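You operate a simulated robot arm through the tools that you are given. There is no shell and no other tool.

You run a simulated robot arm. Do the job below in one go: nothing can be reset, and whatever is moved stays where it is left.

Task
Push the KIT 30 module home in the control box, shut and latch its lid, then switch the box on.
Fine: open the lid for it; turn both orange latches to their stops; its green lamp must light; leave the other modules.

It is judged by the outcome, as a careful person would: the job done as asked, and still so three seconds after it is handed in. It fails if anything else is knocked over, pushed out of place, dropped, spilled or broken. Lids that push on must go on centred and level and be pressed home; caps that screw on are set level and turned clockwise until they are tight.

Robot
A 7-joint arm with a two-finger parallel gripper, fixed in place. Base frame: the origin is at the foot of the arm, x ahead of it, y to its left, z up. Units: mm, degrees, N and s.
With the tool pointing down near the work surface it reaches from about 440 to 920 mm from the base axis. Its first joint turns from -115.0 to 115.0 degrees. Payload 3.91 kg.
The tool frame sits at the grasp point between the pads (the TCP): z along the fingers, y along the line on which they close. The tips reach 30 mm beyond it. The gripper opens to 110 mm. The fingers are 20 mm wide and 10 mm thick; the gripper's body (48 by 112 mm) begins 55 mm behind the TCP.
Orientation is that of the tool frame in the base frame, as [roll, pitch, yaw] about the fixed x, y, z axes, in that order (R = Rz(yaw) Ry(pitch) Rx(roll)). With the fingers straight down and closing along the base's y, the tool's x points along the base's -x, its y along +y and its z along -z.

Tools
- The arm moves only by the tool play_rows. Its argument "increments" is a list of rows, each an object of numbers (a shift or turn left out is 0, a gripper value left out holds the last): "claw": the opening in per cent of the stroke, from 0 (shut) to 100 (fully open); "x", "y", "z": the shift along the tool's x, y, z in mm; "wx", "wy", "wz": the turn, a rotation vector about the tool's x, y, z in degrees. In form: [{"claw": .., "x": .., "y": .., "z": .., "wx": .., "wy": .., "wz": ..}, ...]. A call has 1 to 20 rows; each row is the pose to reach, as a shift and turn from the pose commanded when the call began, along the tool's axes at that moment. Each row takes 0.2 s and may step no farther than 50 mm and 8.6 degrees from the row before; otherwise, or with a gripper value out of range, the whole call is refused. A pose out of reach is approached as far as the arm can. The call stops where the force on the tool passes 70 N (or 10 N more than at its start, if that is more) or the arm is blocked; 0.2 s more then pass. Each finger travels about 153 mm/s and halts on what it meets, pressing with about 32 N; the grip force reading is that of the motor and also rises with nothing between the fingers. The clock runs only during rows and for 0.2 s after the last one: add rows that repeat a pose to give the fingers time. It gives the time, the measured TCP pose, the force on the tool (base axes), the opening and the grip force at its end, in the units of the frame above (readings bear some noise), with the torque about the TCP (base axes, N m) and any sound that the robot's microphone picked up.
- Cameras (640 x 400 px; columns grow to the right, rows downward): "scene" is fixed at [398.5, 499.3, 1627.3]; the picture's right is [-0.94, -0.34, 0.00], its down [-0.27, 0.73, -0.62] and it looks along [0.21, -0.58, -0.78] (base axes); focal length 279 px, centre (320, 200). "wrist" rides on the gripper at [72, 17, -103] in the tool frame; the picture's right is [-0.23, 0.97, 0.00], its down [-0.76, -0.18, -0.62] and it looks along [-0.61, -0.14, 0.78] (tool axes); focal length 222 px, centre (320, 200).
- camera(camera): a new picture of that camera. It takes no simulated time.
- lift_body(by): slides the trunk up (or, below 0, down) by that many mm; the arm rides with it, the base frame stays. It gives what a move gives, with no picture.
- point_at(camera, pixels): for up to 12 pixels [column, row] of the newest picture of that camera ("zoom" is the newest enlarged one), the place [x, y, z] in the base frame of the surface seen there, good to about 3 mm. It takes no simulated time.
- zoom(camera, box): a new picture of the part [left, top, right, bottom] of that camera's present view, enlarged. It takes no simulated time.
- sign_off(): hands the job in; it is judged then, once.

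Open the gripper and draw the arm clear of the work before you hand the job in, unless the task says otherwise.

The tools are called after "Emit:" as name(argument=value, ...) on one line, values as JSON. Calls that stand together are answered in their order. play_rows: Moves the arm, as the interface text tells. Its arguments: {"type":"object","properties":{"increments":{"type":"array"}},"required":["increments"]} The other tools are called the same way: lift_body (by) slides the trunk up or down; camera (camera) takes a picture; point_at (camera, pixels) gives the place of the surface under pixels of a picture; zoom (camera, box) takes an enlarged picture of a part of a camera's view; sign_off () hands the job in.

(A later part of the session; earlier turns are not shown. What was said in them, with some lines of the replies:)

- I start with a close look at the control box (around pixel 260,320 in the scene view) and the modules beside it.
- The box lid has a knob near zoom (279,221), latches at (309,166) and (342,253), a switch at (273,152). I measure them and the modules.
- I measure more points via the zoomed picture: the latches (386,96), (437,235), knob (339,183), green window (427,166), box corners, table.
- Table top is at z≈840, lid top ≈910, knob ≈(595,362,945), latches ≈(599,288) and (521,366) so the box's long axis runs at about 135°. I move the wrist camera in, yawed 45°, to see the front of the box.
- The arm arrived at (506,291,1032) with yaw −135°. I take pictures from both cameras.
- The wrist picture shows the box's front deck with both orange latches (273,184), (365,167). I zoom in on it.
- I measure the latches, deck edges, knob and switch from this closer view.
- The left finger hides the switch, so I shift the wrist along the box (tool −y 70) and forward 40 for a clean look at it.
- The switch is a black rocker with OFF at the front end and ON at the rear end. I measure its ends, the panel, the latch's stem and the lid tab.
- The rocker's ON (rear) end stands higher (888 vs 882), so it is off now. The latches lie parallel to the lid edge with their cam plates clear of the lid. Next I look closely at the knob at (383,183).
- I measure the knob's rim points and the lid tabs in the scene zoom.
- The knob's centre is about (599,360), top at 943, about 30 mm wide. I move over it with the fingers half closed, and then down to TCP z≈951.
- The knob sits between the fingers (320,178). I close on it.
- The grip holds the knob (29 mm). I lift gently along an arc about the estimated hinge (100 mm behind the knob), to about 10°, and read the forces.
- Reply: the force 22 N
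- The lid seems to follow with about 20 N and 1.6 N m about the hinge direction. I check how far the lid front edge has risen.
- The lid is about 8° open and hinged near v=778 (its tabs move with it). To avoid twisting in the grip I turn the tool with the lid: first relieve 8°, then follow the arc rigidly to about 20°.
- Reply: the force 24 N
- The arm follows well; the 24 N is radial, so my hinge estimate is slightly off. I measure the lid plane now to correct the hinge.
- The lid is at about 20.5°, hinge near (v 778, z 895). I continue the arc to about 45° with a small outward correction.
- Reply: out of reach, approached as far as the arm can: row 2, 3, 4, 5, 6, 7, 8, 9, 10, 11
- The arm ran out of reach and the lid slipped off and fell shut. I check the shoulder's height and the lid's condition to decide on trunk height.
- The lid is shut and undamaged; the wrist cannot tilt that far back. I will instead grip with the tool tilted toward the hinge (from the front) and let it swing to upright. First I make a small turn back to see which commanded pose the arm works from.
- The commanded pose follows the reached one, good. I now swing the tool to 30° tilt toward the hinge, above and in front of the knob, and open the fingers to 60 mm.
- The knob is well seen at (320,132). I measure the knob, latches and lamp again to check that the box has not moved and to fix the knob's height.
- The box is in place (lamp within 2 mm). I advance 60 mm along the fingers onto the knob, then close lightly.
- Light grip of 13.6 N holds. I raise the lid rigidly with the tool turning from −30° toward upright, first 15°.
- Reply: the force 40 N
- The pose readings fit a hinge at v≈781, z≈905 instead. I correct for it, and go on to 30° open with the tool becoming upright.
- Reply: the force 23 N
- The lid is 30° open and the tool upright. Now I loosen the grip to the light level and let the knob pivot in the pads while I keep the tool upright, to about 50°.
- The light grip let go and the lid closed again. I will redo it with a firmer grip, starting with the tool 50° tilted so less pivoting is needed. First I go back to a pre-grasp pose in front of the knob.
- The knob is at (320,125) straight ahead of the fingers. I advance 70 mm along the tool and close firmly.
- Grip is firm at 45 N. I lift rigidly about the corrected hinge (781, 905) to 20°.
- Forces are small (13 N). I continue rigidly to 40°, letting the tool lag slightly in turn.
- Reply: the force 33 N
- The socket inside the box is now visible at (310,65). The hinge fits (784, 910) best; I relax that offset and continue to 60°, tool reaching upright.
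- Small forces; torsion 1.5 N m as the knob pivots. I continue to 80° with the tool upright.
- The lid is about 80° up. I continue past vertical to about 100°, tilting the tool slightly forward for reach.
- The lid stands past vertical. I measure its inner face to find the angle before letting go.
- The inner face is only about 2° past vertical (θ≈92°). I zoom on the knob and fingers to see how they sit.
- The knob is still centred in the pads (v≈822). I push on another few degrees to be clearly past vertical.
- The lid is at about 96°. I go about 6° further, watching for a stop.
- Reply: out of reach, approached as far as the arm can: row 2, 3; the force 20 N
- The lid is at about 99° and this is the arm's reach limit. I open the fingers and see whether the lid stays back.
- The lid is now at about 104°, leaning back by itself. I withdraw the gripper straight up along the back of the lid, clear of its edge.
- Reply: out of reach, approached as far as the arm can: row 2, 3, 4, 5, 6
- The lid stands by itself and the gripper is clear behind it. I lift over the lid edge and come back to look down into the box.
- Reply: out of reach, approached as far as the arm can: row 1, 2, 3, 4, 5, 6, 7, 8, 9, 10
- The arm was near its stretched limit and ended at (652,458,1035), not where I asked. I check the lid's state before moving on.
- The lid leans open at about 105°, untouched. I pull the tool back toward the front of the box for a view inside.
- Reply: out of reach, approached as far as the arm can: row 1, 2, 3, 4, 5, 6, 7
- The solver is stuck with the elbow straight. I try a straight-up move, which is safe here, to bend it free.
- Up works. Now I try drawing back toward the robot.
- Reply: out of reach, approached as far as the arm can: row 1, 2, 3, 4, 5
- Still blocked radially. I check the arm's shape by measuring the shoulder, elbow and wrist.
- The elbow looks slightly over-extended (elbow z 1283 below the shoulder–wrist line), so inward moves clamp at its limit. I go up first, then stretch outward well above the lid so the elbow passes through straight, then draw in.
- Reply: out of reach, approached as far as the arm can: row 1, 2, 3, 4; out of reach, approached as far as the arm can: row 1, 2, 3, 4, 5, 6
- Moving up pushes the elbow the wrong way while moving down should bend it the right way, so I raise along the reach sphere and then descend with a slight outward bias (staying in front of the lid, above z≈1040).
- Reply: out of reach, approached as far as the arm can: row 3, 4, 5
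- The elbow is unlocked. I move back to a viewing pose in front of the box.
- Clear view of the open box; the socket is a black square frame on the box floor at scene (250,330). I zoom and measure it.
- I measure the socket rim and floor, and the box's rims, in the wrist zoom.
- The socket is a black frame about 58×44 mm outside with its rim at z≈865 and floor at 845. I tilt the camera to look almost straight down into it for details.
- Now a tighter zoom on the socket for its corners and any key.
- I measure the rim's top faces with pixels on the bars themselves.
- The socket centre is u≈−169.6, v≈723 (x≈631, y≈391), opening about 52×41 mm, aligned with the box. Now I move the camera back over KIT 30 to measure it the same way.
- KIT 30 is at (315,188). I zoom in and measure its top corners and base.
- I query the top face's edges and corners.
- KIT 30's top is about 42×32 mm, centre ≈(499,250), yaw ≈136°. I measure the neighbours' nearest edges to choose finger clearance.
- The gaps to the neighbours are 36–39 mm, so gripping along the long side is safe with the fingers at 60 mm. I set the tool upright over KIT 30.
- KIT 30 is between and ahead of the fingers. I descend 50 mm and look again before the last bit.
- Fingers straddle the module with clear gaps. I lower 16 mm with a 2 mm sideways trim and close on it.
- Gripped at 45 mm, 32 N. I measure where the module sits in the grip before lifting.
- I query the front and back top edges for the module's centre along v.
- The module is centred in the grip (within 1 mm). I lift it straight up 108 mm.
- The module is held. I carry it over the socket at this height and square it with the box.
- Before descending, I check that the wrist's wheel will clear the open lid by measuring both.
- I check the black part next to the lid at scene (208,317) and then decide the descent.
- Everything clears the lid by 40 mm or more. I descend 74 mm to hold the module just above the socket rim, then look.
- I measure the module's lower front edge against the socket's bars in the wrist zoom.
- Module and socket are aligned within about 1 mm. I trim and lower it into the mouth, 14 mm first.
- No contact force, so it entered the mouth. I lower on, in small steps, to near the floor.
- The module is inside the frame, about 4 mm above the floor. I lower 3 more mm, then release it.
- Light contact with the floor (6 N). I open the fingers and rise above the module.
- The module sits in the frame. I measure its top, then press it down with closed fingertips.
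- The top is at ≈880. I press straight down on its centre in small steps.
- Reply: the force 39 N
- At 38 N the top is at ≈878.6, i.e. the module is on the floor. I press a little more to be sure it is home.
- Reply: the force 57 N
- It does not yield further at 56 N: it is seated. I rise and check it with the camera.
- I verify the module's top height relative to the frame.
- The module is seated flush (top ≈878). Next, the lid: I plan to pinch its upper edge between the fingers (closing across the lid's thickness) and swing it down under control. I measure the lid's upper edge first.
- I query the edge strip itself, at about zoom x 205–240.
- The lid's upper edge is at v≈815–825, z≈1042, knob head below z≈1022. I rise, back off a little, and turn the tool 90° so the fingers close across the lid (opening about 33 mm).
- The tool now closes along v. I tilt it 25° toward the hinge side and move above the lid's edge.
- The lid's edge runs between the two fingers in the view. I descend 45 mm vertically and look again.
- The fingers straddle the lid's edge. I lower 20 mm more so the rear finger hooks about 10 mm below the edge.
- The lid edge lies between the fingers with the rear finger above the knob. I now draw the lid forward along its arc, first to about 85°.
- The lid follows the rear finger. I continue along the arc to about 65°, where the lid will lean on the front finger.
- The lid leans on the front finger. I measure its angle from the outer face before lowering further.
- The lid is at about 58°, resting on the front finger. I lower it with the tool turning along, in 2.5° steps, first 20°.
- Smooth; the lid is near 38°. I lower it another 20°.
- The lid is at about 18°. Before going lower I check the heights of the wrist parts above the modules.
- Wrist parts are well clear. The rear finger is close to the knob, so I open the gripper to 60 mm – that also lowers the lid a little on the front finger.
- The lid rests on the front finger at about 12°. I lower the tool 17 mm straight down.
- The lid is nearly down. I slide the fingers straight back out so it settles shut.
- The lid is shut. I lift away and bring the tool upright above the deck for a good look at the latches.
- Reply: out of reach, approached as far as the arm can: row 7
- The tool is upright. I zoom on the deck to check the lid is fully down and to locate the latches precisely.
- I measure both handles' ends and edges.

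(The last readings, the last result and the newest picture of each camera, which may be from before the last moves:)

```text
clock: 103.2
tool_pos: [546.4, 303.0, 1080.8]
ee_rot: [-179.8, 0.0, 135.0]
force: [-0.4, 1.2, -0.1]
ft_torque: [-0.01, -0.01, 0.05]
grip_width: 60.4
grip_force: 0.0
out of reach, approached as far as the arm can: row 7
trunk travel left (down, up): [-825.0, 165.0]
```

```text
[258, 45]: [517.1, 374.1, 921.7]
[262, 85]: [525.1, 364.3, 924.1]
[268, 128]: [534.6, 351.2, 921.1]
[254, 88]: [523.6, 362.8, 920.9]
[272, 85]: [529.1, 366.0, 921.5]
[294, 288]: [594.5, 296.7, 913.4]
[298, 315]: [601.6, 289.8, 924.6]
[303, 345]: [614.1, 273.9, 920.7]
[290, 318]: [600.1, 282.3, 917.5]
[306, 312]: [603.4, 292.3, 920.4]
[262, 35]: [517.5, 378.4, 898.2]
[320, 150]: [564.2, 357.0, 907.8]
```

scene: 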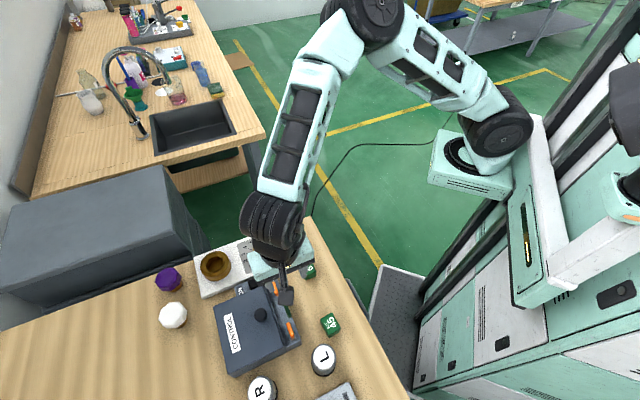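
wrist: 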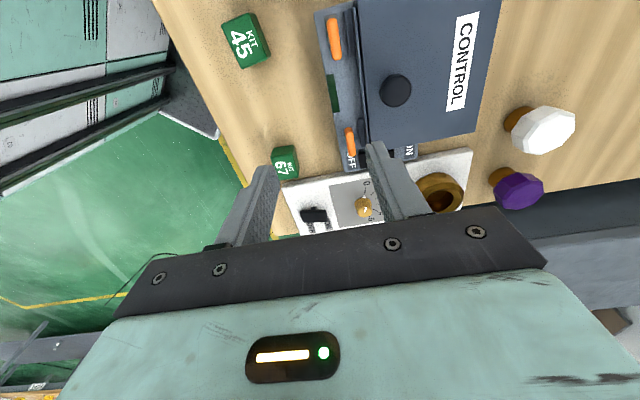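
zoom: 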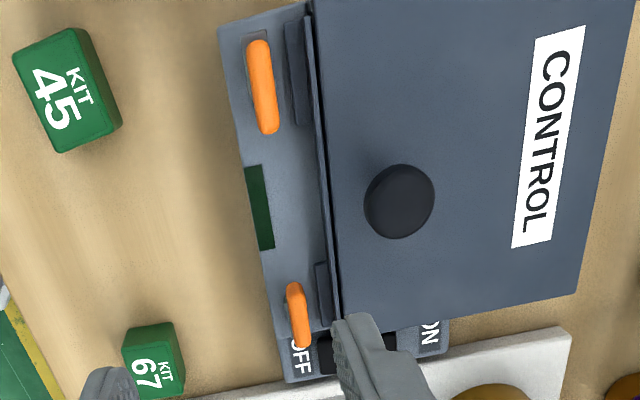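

Handle 2 is centred at u≈−115, handle 1 at u≈−222.5, both at v≈627.5, tops at 925. I move above latch 1 with the fingers 26 mm apart across it.

Emit:
play_rows(increments=[{"claw": 24, "x": -17, "y": 9, "z": 20}, {"x": -34, "y": 18, "z": 45}, {"x": -50.3, "y": 26.9, "z": 70}, {"x": -50.3, "y": 26.9, "z": 95}, {"x": -50.3, "y": 26.9, "z": 115}, {"x": -50.3, "y": 26.9, "z": 115}])

Emit:
camera(camera="wrist")

Emit:
zoom(camera="scene", box=[240, 250, 320, 340])

```text
clock: 104.6
tool_pos: [599.5, 286.3, 965.8]
ee_rot: [180.0, 0.0, 135.0]
force: [1.0, 0.1, 0.4]
ft_torque: [0.02, 0.01, -0.03]
grip_width: 26.5
grip_force: 0.1
trunk travel left (down, up): [-825.0, 165.0]
```

```text
taken
```

wrist: 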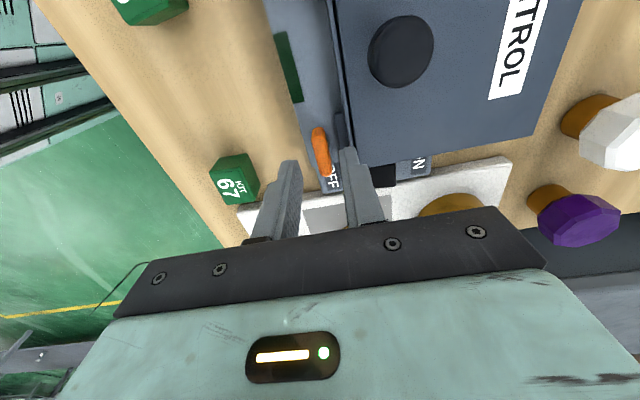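

```text
4.44 times, centred on (280, 295) of scene
```

zoom: 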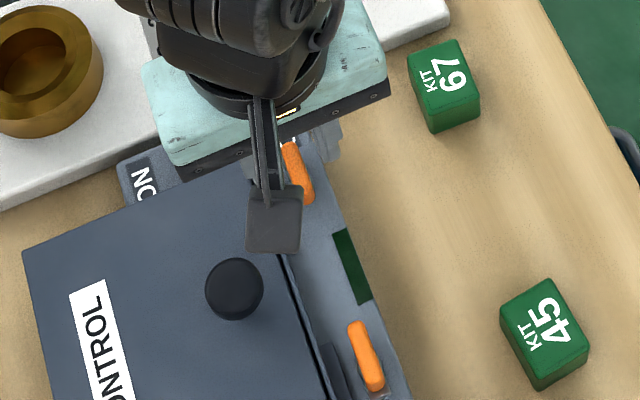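

The handle (320,150) lies midway between the fingertips. I lower 24 mm and look before closing.

Emit:
play_rows(increments=[{"z": 8}, {"z": 16}, {"z": 24}, {"z": 24}])

Emit:
zoom(camera="wrist", box=[240, 80, 420, 240])

```text
clock: 105.6
tool_pos: [598.4, 287.4, 942.1]
ee_rot: [180.0, 0.0, 135.0]
force: [0.6, 0.0, 0.1]
ft_torque: [0.01, 0.0, 0.0]
grip_width: 26.3
grip_force: 0.1
trunk travel left (down, up): [-825.0, 165.0]
```

```text
2.50 times, centred on (330, 160) of wrist
```

zoom: 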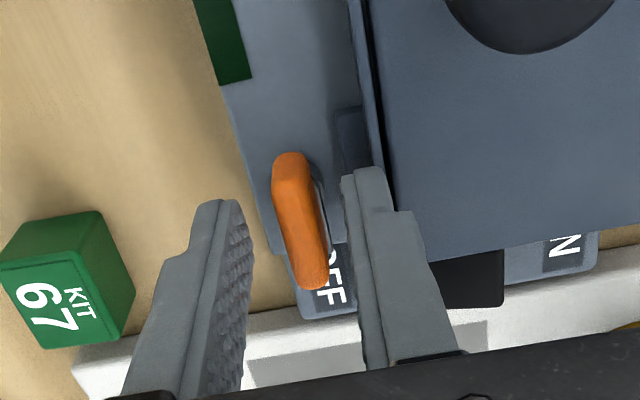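

The fingers straddle the handle. I trim 2 mm toward the stem and close on it.

Emit:
play_rows(increments=[{"x": -2}, {"x": -2, "claw": 15}, {"x": -2, "claw": 5}, {"x": -2, "claw": 0}, {"x": -2, "claw": 0}, {"x": -2, "claw": 0}])

Emit:
zoom(camera="wrist", box=[240, 80, 420, 240])

```text
clock: 107.0
tool_pos: [603.3, 286.6, 941.2]
ee_rot: [179.8, -0.1, 135.0]
force: [8.3, 7.2, -2.0]
ft_torque: [0.56, 0.26, 0.0]
grip_width: 9.7
grip_force: 44.8
trunk travel left (down, up): [-825.0, 165.0]
```

```text
2.50 times, centred on (330, 160) of wrist
```

zoom: 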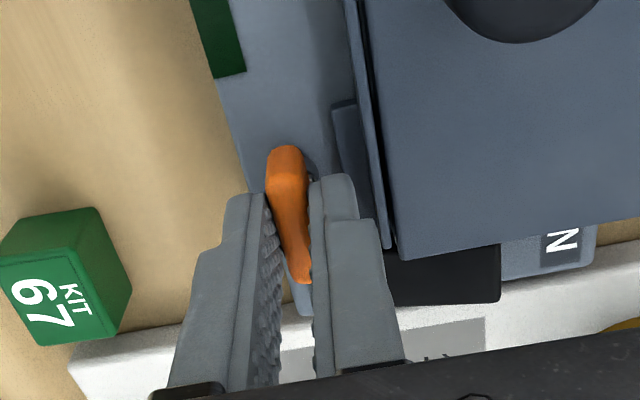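

Gripped at 9.7 mm. I turn it counter-clockwise (cam toward the lid), first 15°, to check that it gives.

Emit:
play_rows(increments=[{"y": 1, "wz": -3}, {"y": 1, "wz": -7}, {"y": 1, "wz": -11}, {"y": 1, "wz": -15}, {"y": 1, "wz": -15}])

Emit:
zoom(camera="wrist", box=[240, 80, 420, 240])

```text
clock: 108.2
tool_pos: [602.4, 286.0, 942.8]
ee_rot: [180.0, 0.0, 150.1]
force: [0.7, 0.6, 4.2]
ft_torque: [0.28, 0.45, 0.03]
grip_width: 9.9
grip_force: 44.6
trunk travel left (down, up): [-825.0, 165.0]
```

```text
2.50 times, centred on (330, 160) of wrist
```

zoom: 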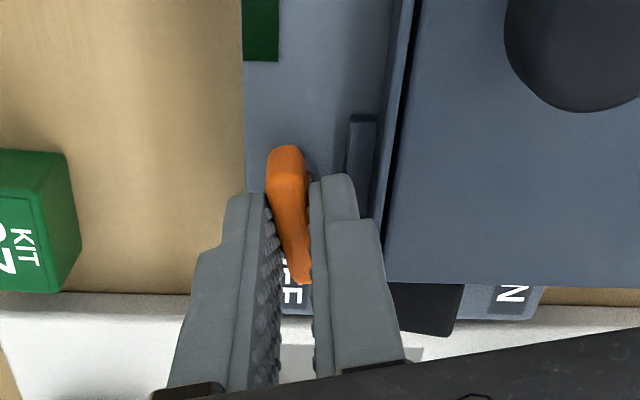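

The latch turns freely with no resistance. I continue to about 85°.

Emit:
play_rows(increments=[{"wz": -7}, {"wz": -14}, {"wz": -21}, {"wz": -28}, {"wz": -35}, {"wz": -42}, {"wz": -49}, {"wz": -56}, {"wz": -63}, {"wz": -70}, {"wz": -70}])

Emit:
camera(camera="wrist")

Emit:
zoom(camera="scene", box=[240, 250, 320, 340])

```text
clock: 110.6
tool_pos: [602.2, 284.2, 941.7]
ee_rot: [-179.8, -0.1, -140.0]
force: [-8.9, -23.7, 1.9]
ft_torque: [-0.09, -0.27, 0.0]
grip_width: 9.8
grip_force: 45.0
trunk travel left (down, up): [-825.0, 165.0]
```

```text
taken
```

wrist: 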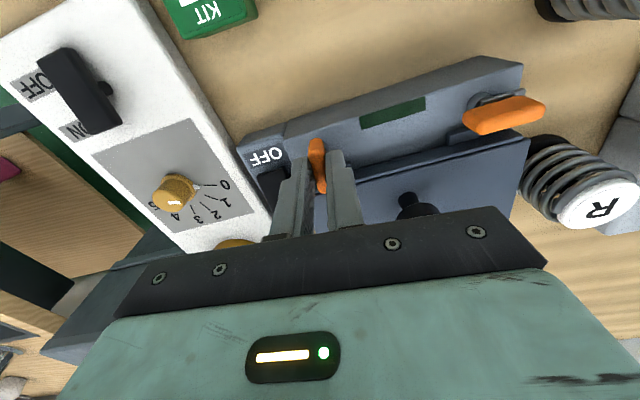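

```text
4.44 times, centred on (280, 295) of scene
```

zoom: 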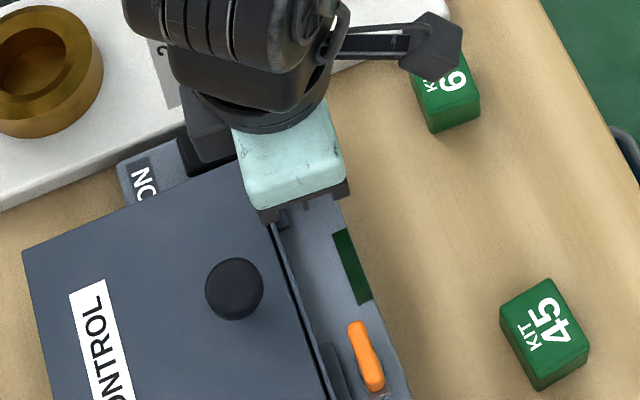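

At 85° the side force is 25 N from a small centre offset; torque is nil. I relieve about 2 mm and turn on toward the stop.

Emit:
play_rows(increments=[{"x": 2, "y": -1, "wz": 0}, {"x": 2, "y": -1, "wz": -3}, {"x": 2, "y": -1, "wz": -6}, {"x": 2, "y": -1, "wz": -9}, {"x": 2, "y": -1, "wz": -9}])

Emit:
zoom(camera="wrist", box=[220, 60, 440, 240])

```text
clock: 111.8
tool_pos: [602.4, 284.7, 941.7]
ee_rot: [180.0, 0.0, -130.9]
force: [5.0, -5.4, -3.8]
ft_torque: [-0.05, -0.18, -1.07]
grip_width: 10.8
grip_force: 45.4
trunk travel left (down, up): [-825.0, 165.0]
```

```text
2.22 times, centred on (330, 150) of wrist
```

zoom: 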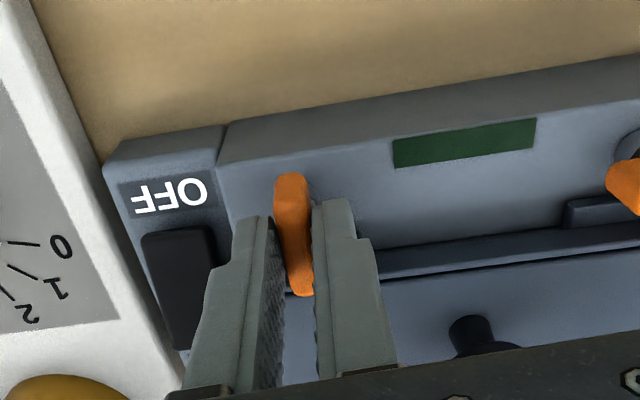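

The torque jumped to −1.07 N m at about 94°: the stop is reached. I release right here and rise, then look.

Emit:
play_rows(increments=[{"claw": 12}, {"claw": 24}, {"claw": 24}, {"z": -15}, {"z": -30}, {"z": -45}, {"z": -60}])

Emit:
camera(camera="wrist")

Emit:
zoom(camera="wrist", box=[200, 60, 480, 240])

```text
clock: 113.4
tool_pos: [601.7, 283.8, 1001.6]
ee_rot: [179.9, 0.0, -131.0]
force: [1.1, 0.1, -0.3]
ft_torque: [-0.01, 0.01, 0.02]
grip_width: 26.6
grip_force: 0.0
trunk travel left (down, up): [-825.0, 165.0]
```

```text
taken
```

wrist: 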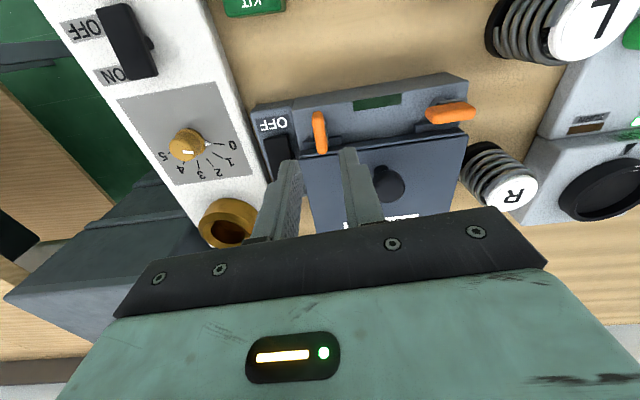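

```text
2.22 times, centred on (340, 150) of wrist
```

zoom: 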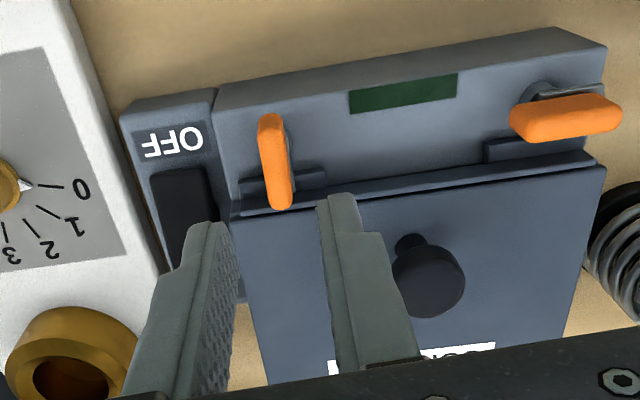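

Latch 1 now lies across the lid edge. I go to latch 2, turning the tool to yaw −45° so it can be turned clockwise from there.

Emit:
play_rows(increments=[{"x": -1, "y": 10, "wz": -7.8}, {"x": -2, "y": 20, "wz": -15.6}, {"x": -3, "y": 30, "wz": -23.4}, {"x": -4, "y": 40, "wz": -31.2}, {"x": -5, "y": 50, "wz": -39}, {"x": -6, "y": 60, "wz": -46.8}, {"x": -7, "y": 72, "wz": -54.6}, {"x": -8, "y": 84, "wz": -62.4}, {"x": -9, "y": 96, "wz": -70.2}, {"x": -10, "y": 104, "wz": -78}, {"x": -10, "y": 109, "wz": -86}, {"x": -10, "y": 109, "wz": -86}])

Emit:
camera(camera="wrist")

```text
clock: 116.0
tool_pos: [484.3, 342.9, 1004.7]
ee_rot: [-179.7, -0.4, -76.1]
force: [0.1, 0.1, -0.3]
ft_torque: [-0.03, 0.05, -0.03]
grip_width: 26.0
grip_force: 0.1
out of reach, approached as far as the arm can: row 6, 7, 8, 9, 10, 11, 12
trunk travel left (down, up): [-825.0, 165.0]
```

```text
taken
```

wrist: 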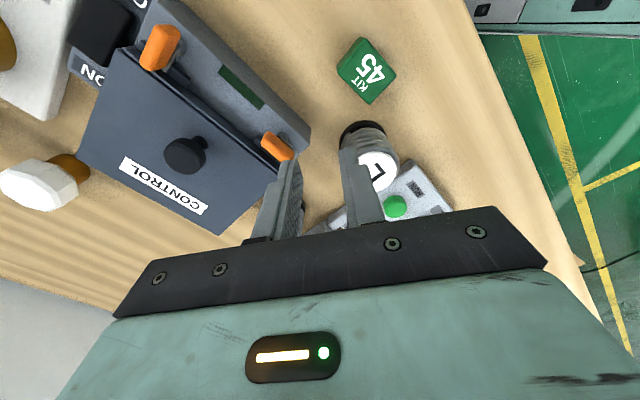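

The last joint hits its limit in that direction, so I go the other way round: back to yaw 135°, from which latch 2 can be turned clockwise to 45°.

Emit:
play_rows(increments=[{"wz": 7.9}, {"wz": 15.8}, {"wz": 23.7}, {"wz": 31.6}, {"wz": 39.5}, {"wz": 47.4}, {"wz": 55.3}, {"wz": 63.2}, {"wz": 71.1}, {"x": -1, "y": -5, "wz": 79}, {"x": -2, "y": -10, "wz": 86.9}, {"x": -3, "y": -15, "wz": 94.8}, {"x": -4, "y": -20, "wz": 102.7}, {"x": -5, "y": -25, "wz": 110.6}, {"x": -6, "y": -30, "wz": 118.5}, {"x": -7, "y": -35, "wz": 126.4}, {"x": -8, "y": -40, "wz": 134.3}, {"x": -9.3, "y": -45.3, "wz": 142.2}, {"x": -9.3, "y": -45.3, "wz": 148.9}, {"x": -9.3, "y": -45.3, "wz": 148.9}])

Emit:
camera(camera="wrist")

```text
clock: 120.2
tool_pos: [525.6, 363.1, 1006.3]
ee_rot: [179.8, 0.4, 134.9]
force: [-0.8, -0.8, 0.2]
ft_torque: [-0.03, 0.04, 0.03]
grip_width: 26.3
grip_force: 0.1
trunk travel left (down, up): [-825.0, 165.0]
```

```text
taken
```

wrist: 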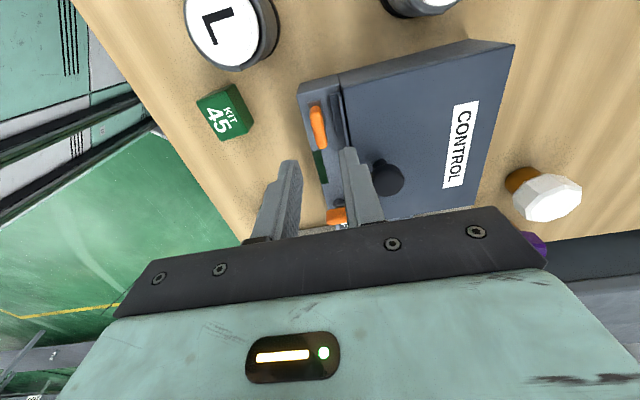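

Latch 2 (317,127) is now ahead of the fingers. Before gripping I test in the air that the tool can turn the 90° clockwise that is needed.

Emit:
play_rows(increments=[{"wz": 8}, {"wz": 16}, {"wz": 24}, {"wz": 32}, {"wz": 40}, {"wz": 48}, {"wz": 56}, {"wz": 64}, {"wz": 72}, {"wz": 80}, {"wz": 88}, {"wz": 95}])

```text
clock: 122.8
tool_pos: [525.4, 363.9, 1004.8]
ee_rot: [179.6, -0.2, 39.8]
force: [0.1, 0.4, -0.4]
ft_torque: [0.03, 0.0, -0.01]
grip_width: 26.4
grip_force: 0.1
trunk travel left (down, up): [-825.0, 165.0]
```

That works. I turn back to yaw 135° and come down over latch 2.

Emit:
play_rows(increments=[{"wz": -8}, {"wz": -16}, {"wz": -24}, {"wz": -32}, {"wz": -40}, {"wz": -48}, {"wz": -56}, {"wz": -64}, {"wz": -72}, {"wz": -80}, {"wz": -88}, {"wz": -95}, {"wz": -95, "z": 20}, {"wz": -95, "z": 40}, {"wz": -95, "z": 40}])

Emit:
zoom(camera="wrist", box=[220, 60, 440, 240])

```text
clock: 126.0
tool_pos: [526.4, 363.0, 965.2]
ee_rot: [179.8, 0.5, 134.9]
force: [-1.2, 0.4, -0.1]
ft_torque: [0.03, 0.0, 0.02]
grip_width: 26.6
grip_force: 0.1
trunk travel left (down, up): [-825.0, 165.0]
```

```text
2.22 times, centred on (330, 150) of wrist
```

zoom: 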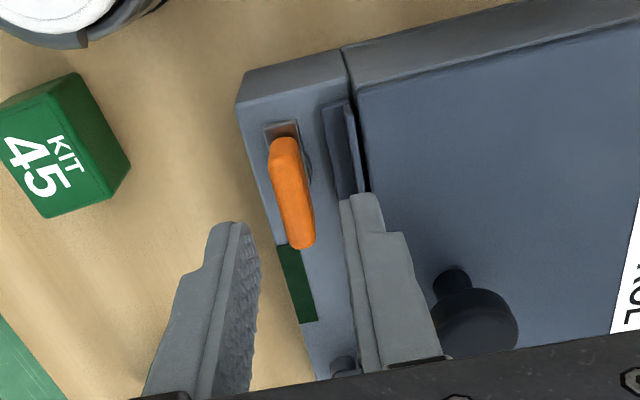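

Handle 2 is centred between the fingers. I lower 24 mm and grip it.

Emit:
play_rows(increments=[{"z": 8}, {"z": 16}, {"z": 24}, {"z": 24, "claw": 15}, {"z": 24, "claw": 5}, {"z": 24, "claw": 0}, {"z": 24, "claw": 0}, {"z": 24, "claw": 0}])

Emit:
zoom(camera="wrist", box=[240, 80, 420, 240])

```text
clock: 127.8
tool_pos: [526.3, 361.6, 941.6]
ee_rot: [179.8, 0.5, 134.9]
force: [-8.3, -8.6, -0.3]
ft_torque: [-0.67, -0.15, 0.01]
grip_width: 9.7
grip_force: 44.9
trunk travel left (down, up): [-825.0, 165.0]
```

```text
2.50 times, centred on (330, 160) of wrist
```

zoom: 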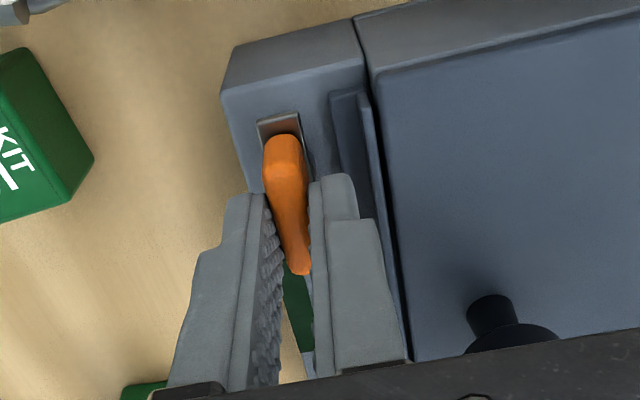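

Gripped. I turn it clockwise 15° to check it gives, easing 1 mm toward the stem.

Emit:
play_rows(increments=[{"y": -1, "wz": 3}, {"y": -1, "wz": 7}, {"y": -1, "wz": 11}, {"y": -1, "wz": 15}, {"y": -1, "wz": 15}])

```text
clock: 129.0
tool_pos: [526.0, 360.8, 941.1]
ee_rot: [179.8, 0.3, 120.0]
force: [-5.7, -7.6, 1.3]
ft_torque: [-1.3, -0.29, 0.04]
grip_width: 9.9
grip_force: 45.3
trunk travel left (down, up): [-825.0, 165.0]
```

It turns freely. I continue to about 85°.

Emit:
play_rows(increments=[{"wz": 7}, {"wz": 14}, {"wz": 21}, {"wz": 28}, {"wz": 35}, {"wz": 42}, {"wz": 49}, {"wz": 56}, {"wz": 63}, {"wz": 70}, {"wz": 70}])

Emit:
zoom(camera="wrist", box=[200, 60, 440, 240])

```text
clock: 131.4
tool_pos: [524.9, 361.6, 941.7]
ee_rot: [179.6, -0.1, 49.9]
force: [-14.9, -11.8, 7.5]
ft_torque: [-0.83, 1.2, -0.01]
grip_width: 9.9
grip_force: 45.1
trunk travel left (down, up): [-825.0, 165.0]
```

```text
2.22 times, centred on (320, 150) of wrist
```

zoom: 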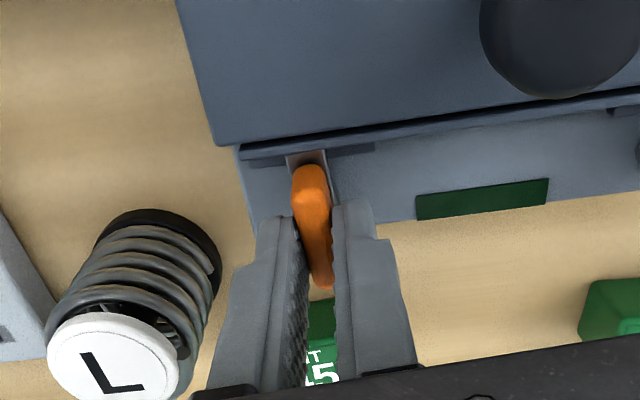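

The cam now points over the lid's tab. I ease the side force and turn on to the stop.

Emit:
play_rows(increments=[{"x": -1.5, "wz": 0}, {"x": -1.5, "wz": 3}, {"x": -1.5, "wz": 6}, {"x": -1.5, "wz": 9}, {"x": -1.5, "wz": 9}])

```text
clock: 132.6
tool_pos: [525.2, 362.0, 941.0]
ee_rot: [179.7, -0.3, 40.9]
force: [-11.1, 2.7, -5.7]
ft_torque: [1.08, -0.31, 1.02]
grip_width: 10.8
grip_force: 44.8
trunk travel left (down, up): [-825.0, 165.0]
```

The torque rose to 1.02 N m at 94°: the stop is reached. I release here and rise.

Emit:
play_rows(increments=[{"claw": 12}, {"claw": 24}, {"claw": 24}, {"z": -15}, {"z": -30}, {"z": -50}, {"z": -75}, {"z": -100}])

Emit:
camera(camera="wrist")

Emit:
zoom(camera="scene", box=[210, 260, 310, 380])

```text
clock: 134.4
tool_pos: [524.4, 362.2, 1042.0]
ee_rot: [179.6, -0.2, 40.9]
force: [0.0, 0.0, 0.0]
ft_torque: [0.01, -0.01, 0.0]
grip_width: 26.6
grip_force: 0.2
trunk travel left (down, up): [-825.0, 165.0]
```

```text
taken
```

wrist: 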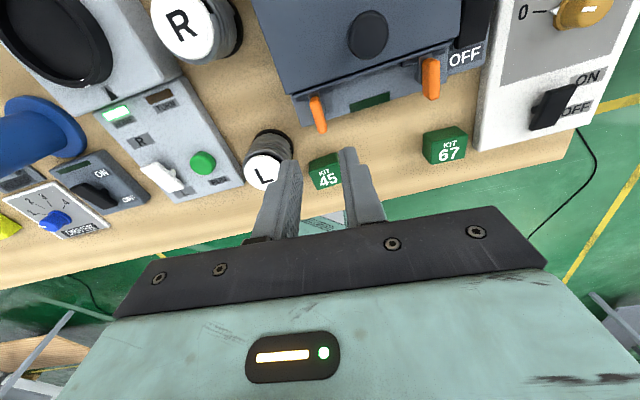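

```text
3.33 times, centred on (260, 320) of scene
```

zoom: 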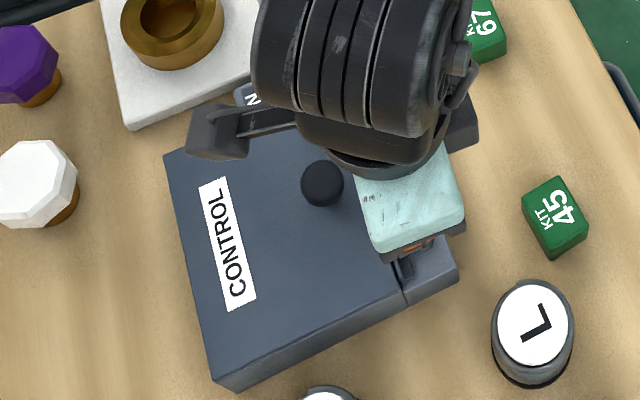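

Both latches appear turned. I zoom in on them to check.

Emit:
zoom(camera="wrist", box=[270, 0, 500, 150])

Emit:
point_at(camera="zoom", pixels=[[127, 275], [143, 330], [135, 310], [455, 170], [450, 255], [452, 210], [280, 230], [180, 250], [420, 190]])

```text
2.67 times, centred on (385, 75) of wrist
```

zoom: 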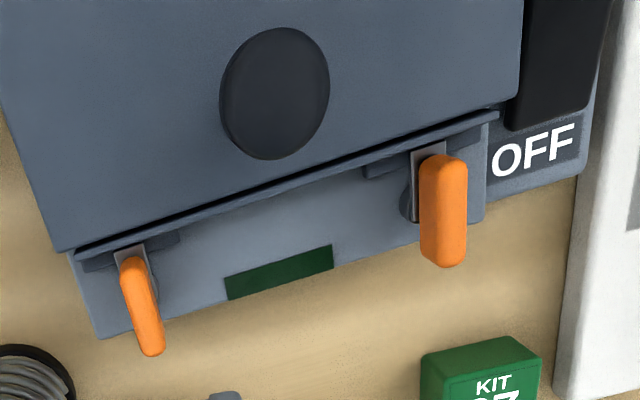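

```text
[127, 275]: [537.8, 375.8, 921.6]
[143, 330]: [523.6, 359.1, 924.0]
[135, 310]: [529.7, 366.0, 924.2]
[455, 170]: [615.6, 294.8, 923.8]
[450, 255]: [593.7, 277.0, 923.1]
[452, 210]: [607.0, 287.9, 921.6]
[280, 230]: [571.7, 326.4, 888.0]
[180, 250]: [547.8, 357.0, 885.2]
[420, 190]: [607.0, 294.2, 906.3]
```

Both orange handles now lie across the lid edge with their cams over the tabs. Next the box's own rocker switch: I move above its ON end with the fingers closed.

Emit:
play_rows(increments=[{"claw": 0, "x": 10, "y": 26}, {"x": 21, "y": 52, "wz": -1}, {"x": 31, "y": 78, "wz": -2}, {"x": 42, "y": 104, "wz": -3}, {"x": 52, "y": 130, "z": 10, "wz": -4}, {"x": 62.3, "y": 154.8, "z": 20, "wz": -4}, {"x": 62.3, "y": 154.8, "z": 30, "wz": -4}, {"x": 62.3, "y": 154.8, "z": 30, "wz": -4}])

Emit:
camera(camera="wrist")

Emit:
camera(camera="scene")

```text
clock: 136.2
tool_pos: [673.7, 284.5, 1012.8]
ee_rot: [179.6, -0.2, 45.0]
force: [-0.3, -0.1, 0.1]
ft_torque: [0.0, -0.03, 0.01]
grip_width: 0.3
grip_force: 32.4
trunk travel left (down, up): [-825.0, 165.0]
```

```text
taken
```

wrist: 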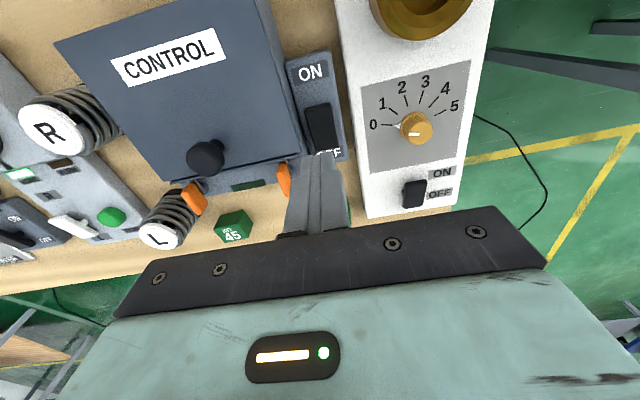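

```text
taken
```

scene: 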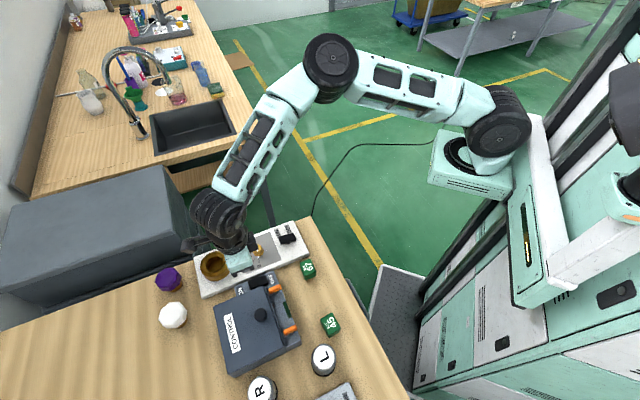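

The wrist view shows the rocker at (322,125) with ON at (310,73). I zoom and measure it again.

Emit:
zoom(camera="wrist", box=[250, 40, 400, 200])

Emit:
point_at(camera="zoom", pixels=[[245, 185], [260, 175], [280, 170], [255, 210], [265, 240], [275, 270], [285, 290], [300, 200], [310, 250], [250, 100], [300, 130], [340, 120]])

```text
2.50 times, centred on (325, 120) of wrist
```

zoom: 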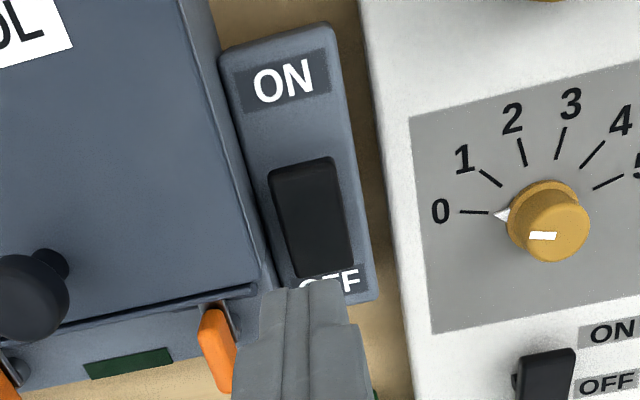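

```text
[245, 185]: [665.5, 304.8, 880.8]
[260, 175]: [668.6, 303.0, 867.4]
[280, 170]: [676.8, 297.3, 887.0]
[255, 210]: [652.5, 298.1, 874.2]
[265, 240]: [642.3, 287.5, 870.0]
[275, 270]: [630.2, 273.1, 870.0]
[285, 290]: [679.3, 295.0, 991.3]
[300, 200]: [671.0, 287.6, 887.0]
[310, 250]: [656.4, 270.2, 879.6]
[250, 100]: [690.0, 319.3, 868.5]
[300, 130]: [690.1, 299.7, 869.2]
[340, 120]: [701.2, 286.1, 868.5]
```

I take more points on the rocker's surface.

Emit:
point_at(camera="zoom", pixels=[[283, 178], [325, 168], [304, 172], [308, 190], [312, 210], [318, 230], [322, 250], [330, 262], [300, 262], [345, 255], [280, 200], [338, 200]])

```text
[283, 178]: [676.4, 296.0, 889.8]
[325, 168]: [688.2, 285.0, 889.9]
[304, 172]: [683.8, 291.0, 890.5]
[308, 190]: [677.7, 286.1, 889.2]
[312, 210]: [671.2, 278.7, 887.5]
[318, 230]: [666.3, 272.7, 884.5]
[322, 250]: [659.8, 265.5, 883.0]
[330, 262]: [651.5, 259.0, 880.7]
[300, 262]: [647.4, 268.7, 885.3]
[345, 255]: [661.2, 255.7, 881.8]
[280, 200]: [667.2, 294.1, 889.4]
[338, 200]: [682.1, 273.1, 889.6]
```

The rocker runs v≈641–691 at u≈−277, with its ON end at z≈890 and OFF end at ≈880.5. I go down over the ON end, stopping just above it.

Emit:
play_rows(increments=[{"x": 3, "y": 1, "z": 20}, {"x": 6.4, "y": 1.3, "z": 40}, {"x": 6.4, "y": 1.3, "z": 60}, {"x": 6.4, "y": 1.3, "z": 75}, {"x": 6.4, "y": 1.3, "z": 88}, {"x": 6.4, "y": 1.3, "z": 88}])

Emit:
zoom(camera="wrist", box=[220, 60, 420, 240])

Emit:
zoom(camera="scene", box=[210, 230, 310, 330])

```text
clock: 137.6
tool_pos: [679.4, 287.6, 923.9]
ee_rot: [179.6, -0.2, 45.0]
force: [1.0, 0.7, -0.1]
ft_torque: [-0.03, 0.0, 0.01]
grip_width: 0.0
grip_force: 32.0
trunk travel left (down, up): [-825.0, 165.0]
```

```text
2.22 times, centred on (320, 150) of wrist
```

zoom: 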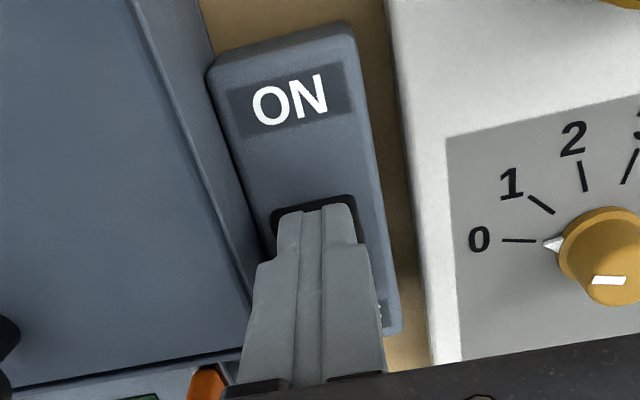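

```text
4.00 times, centred on (260, 280) of scene
```

zoom: 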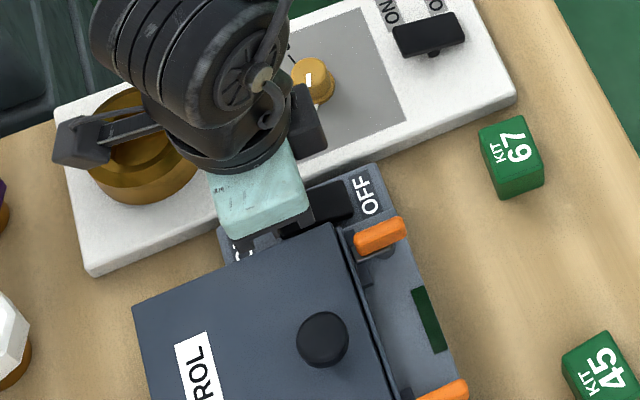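

The fingertips are right over the rocker's ON end. I press down in small steps.

Emit:
play_rows(increments=[{"z": 3}, {"z": 5}, {"z": 7}, {"z": 9}, {"z": 11}, {"z": 13}, {"z": 13}])

Emit:
zoom(camera="scene", box=[210, 230, 310, 330])

```text
clock: 139.2
tool_pos: [680.0, 289.2, 914.8]
ee_rot: [179.7, -0.6, 44.9]
force: [-2.5, -5.8, 38.8]
ft_torque: [-0.43, 0.32, 0.16]
grip_width: 0.0
grip_force: 32.1
trunk travel left (down, up): [-825.0, 165.0]
```

```text
4.00 times, centred on (260, 280) of scene
```

zoom: 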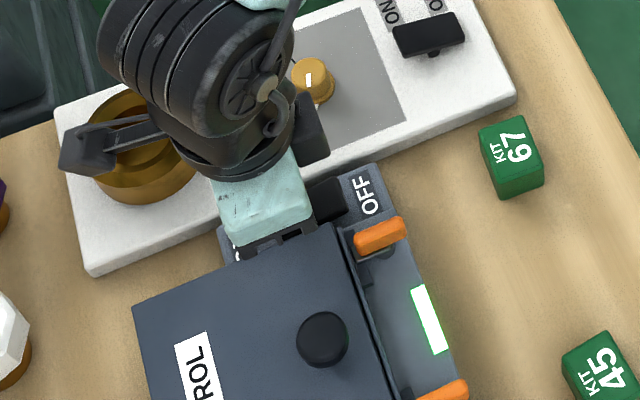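

The lamp at (430,320) in the zoom has lit bright green. I lift off and check that it stays lit.

Emit:
play_rows(increments=[{"z": -10}, {"z": -30}, {"z": -60}, {"z": -90}, {"z": -90}])

Emit:
camera(camera="wrist")

Emit:
zoom(camera="wrist", box=[220, 40, 420, 220])

Emit:
zoom(camera="scene", box=[210, 240, 330, 380])

```text
clock: 140.4
tool_pos: [678.0, 287.3, 1002.3]
ee_rot: [179.6, -0.2, 44.9]
force: [-0.1, -0.5, -0.2]
ft_torque: [0.02, -0.03, 0.02]
grip_width: 0.2
grip_force: 31.9
trunk travel left (down, up): [-825.0, 165.0]
```

```text
taken
```

wrist: 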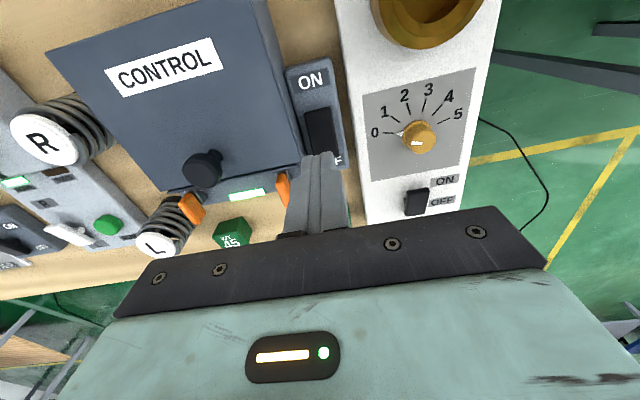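

```text
2.22 times, centred on (320, 130) of wrist
```

zoom: 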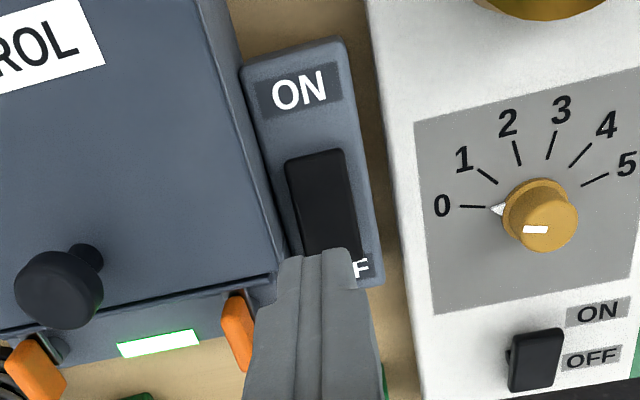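

```text
2.86 times, centred on (270, 310) of scene
```

zoom: 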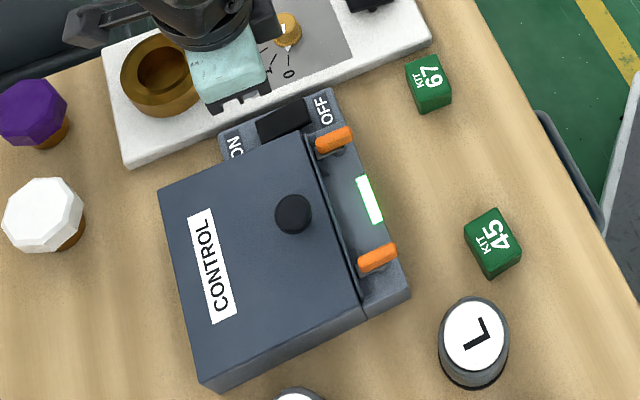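

The lamp stays lit. I verify the rocker's ends, the latch handles and the lid's level.

Emit:
zoom(camera="scene", box=[210, 260, 310, 380])

Emit:
point_at(camera="zoom", pixels=[[300, 80], [325, 70], [350, 60], [370, 95], [415, 82], [430, 235], [470, 225], [200, 200], [240, 330], [380, 270], [330, 110], [390, 175]])

```text
3.33 times, centred on (260, 320) of scene
```

zoom: 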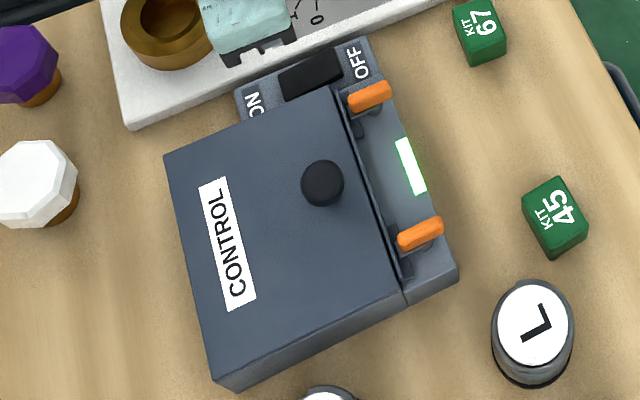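

```text
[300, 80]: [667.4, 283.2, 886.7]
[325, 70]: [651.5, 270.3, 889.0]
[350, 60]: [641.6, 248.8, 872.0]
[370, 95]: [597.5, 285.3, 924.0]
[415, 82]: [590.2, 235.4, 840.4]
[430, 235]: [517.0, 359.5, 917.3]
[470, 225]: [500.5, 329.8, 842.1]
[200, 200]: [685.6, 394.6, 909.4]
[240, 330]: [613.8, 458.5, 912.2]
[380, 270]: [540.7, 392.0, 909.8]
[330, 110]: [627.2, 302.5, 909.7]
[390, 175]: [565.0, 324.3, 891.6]
```

Everything reads right (lid level at ≈910, rocker's OFF end now up). One closer look at the two latch handles.

Emit:
zoom(camera="scene", box=[300, 270, 350, 345])

Emit:
zoom(camera="scene", box=[260, 275, 300, 345])

```text
5.33 times, centred on (325, 308) of scene
```

zoom: 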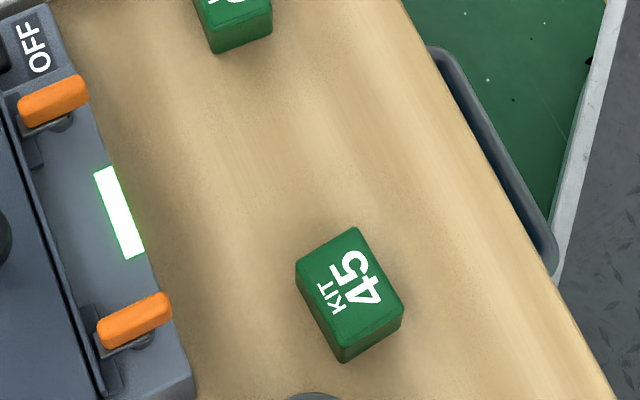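

```text
5.71 times, centred on (280, 310) of scene
```

zoom: 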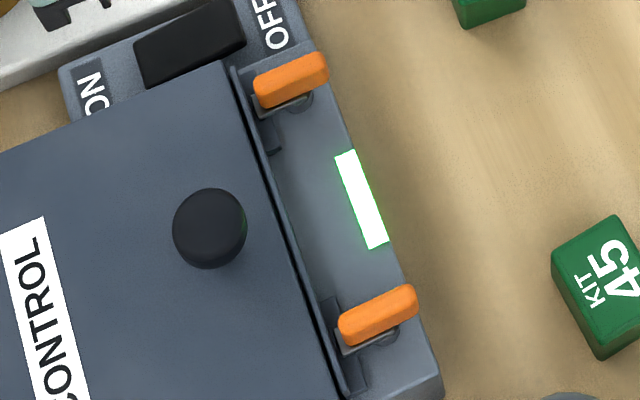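

Both cams reach over the lid's tabs and the lamp is lit. I open the gripper and draw the arm up and away.

Emit:
play_rows(increments=[{"z": -30}, {"z": -60}, {"z": -90}, {"z": -120}, {"x": -25, "z": -140, "claw": 30}, {"x": -50, "z": -160, "claw": 60}, {"x": -80, "z": -170, "claw": 100}, {"x": -110, "z": -170}, {"x": -140, "z": -170}, {"x": -170, "z": -170}, {"x": -170, "z": -170}])

Emit:
camera(camera="scene")

Emit:
camera(camera="wrist")

```text
clock: 142.8
tool_pos: [555.2, 168.7, 1171.8]
ee_rot: [179.5, -0.2, 45.0]
force: [0.5, 0.2, 0.1]
ft_torque: [0.01, 0.0, -0.02]
grip_width: 109.8
grip_force: 0.0
trunk travel left (down, up): [-825.0, 165.0]
```

```text
taken
```

scene: 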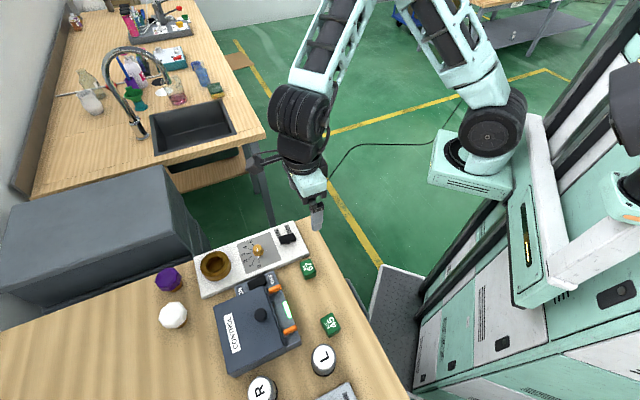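

```text
taken
```

wrist: 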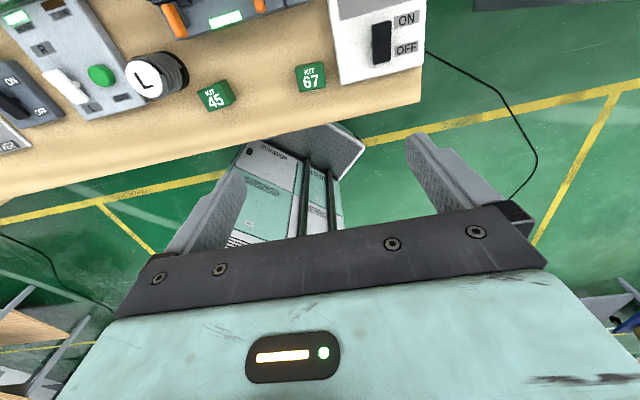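

A last zoom to confirm the final state: lid, latches, lamp, and the neighbours undisturbed.

Emit:
zoom(camera="scene", box=[150, 215, 370, 400])

```text
2.16 times, centred on (260, 308) of scene
```

zoom: 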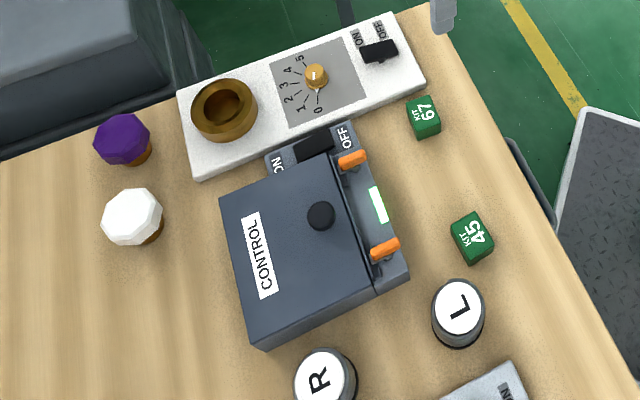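

KIT 30 is in the socket under the shut lid. Both latches are at their stops, the rocker is on and the green lamp is lit. KIT 45, KIT 67 and the other items are where they were, and the arm is clear with the gripper open. I hand the job in.

Emit:
sign_off()

```text
The job is handed in.
```

The KIT 30 module is home in the control box, the lid is shut and latched, and the box is on with its green lamp lit. I handed the job in with the arm drawn clear and the gripper open.

- **Module:** KIT 30 sits on the floor of the socket. It did not move further when pressed with 56 N.
- **Lid:** It slipped from the gripper and fell shut twice while I was opening it. The first slip came from about 20° open, where the arm ran out of reach. The second came from 30° or more, when I eased the grip too far. I saw no damage, and the lid later opened fully, closed and lay level.
- **Latches:** Each orange latch was turned until it stopped, about 90°. Both now reach over the lid's tabs.
- **Switch and lamp:** The rocker is set to ON. The lamp stayed lit after I let go and was still lit in the last picture.
- **Other items:** KIT 45, KIT 67 and the rest of the bench look undisturbed in the last picture.
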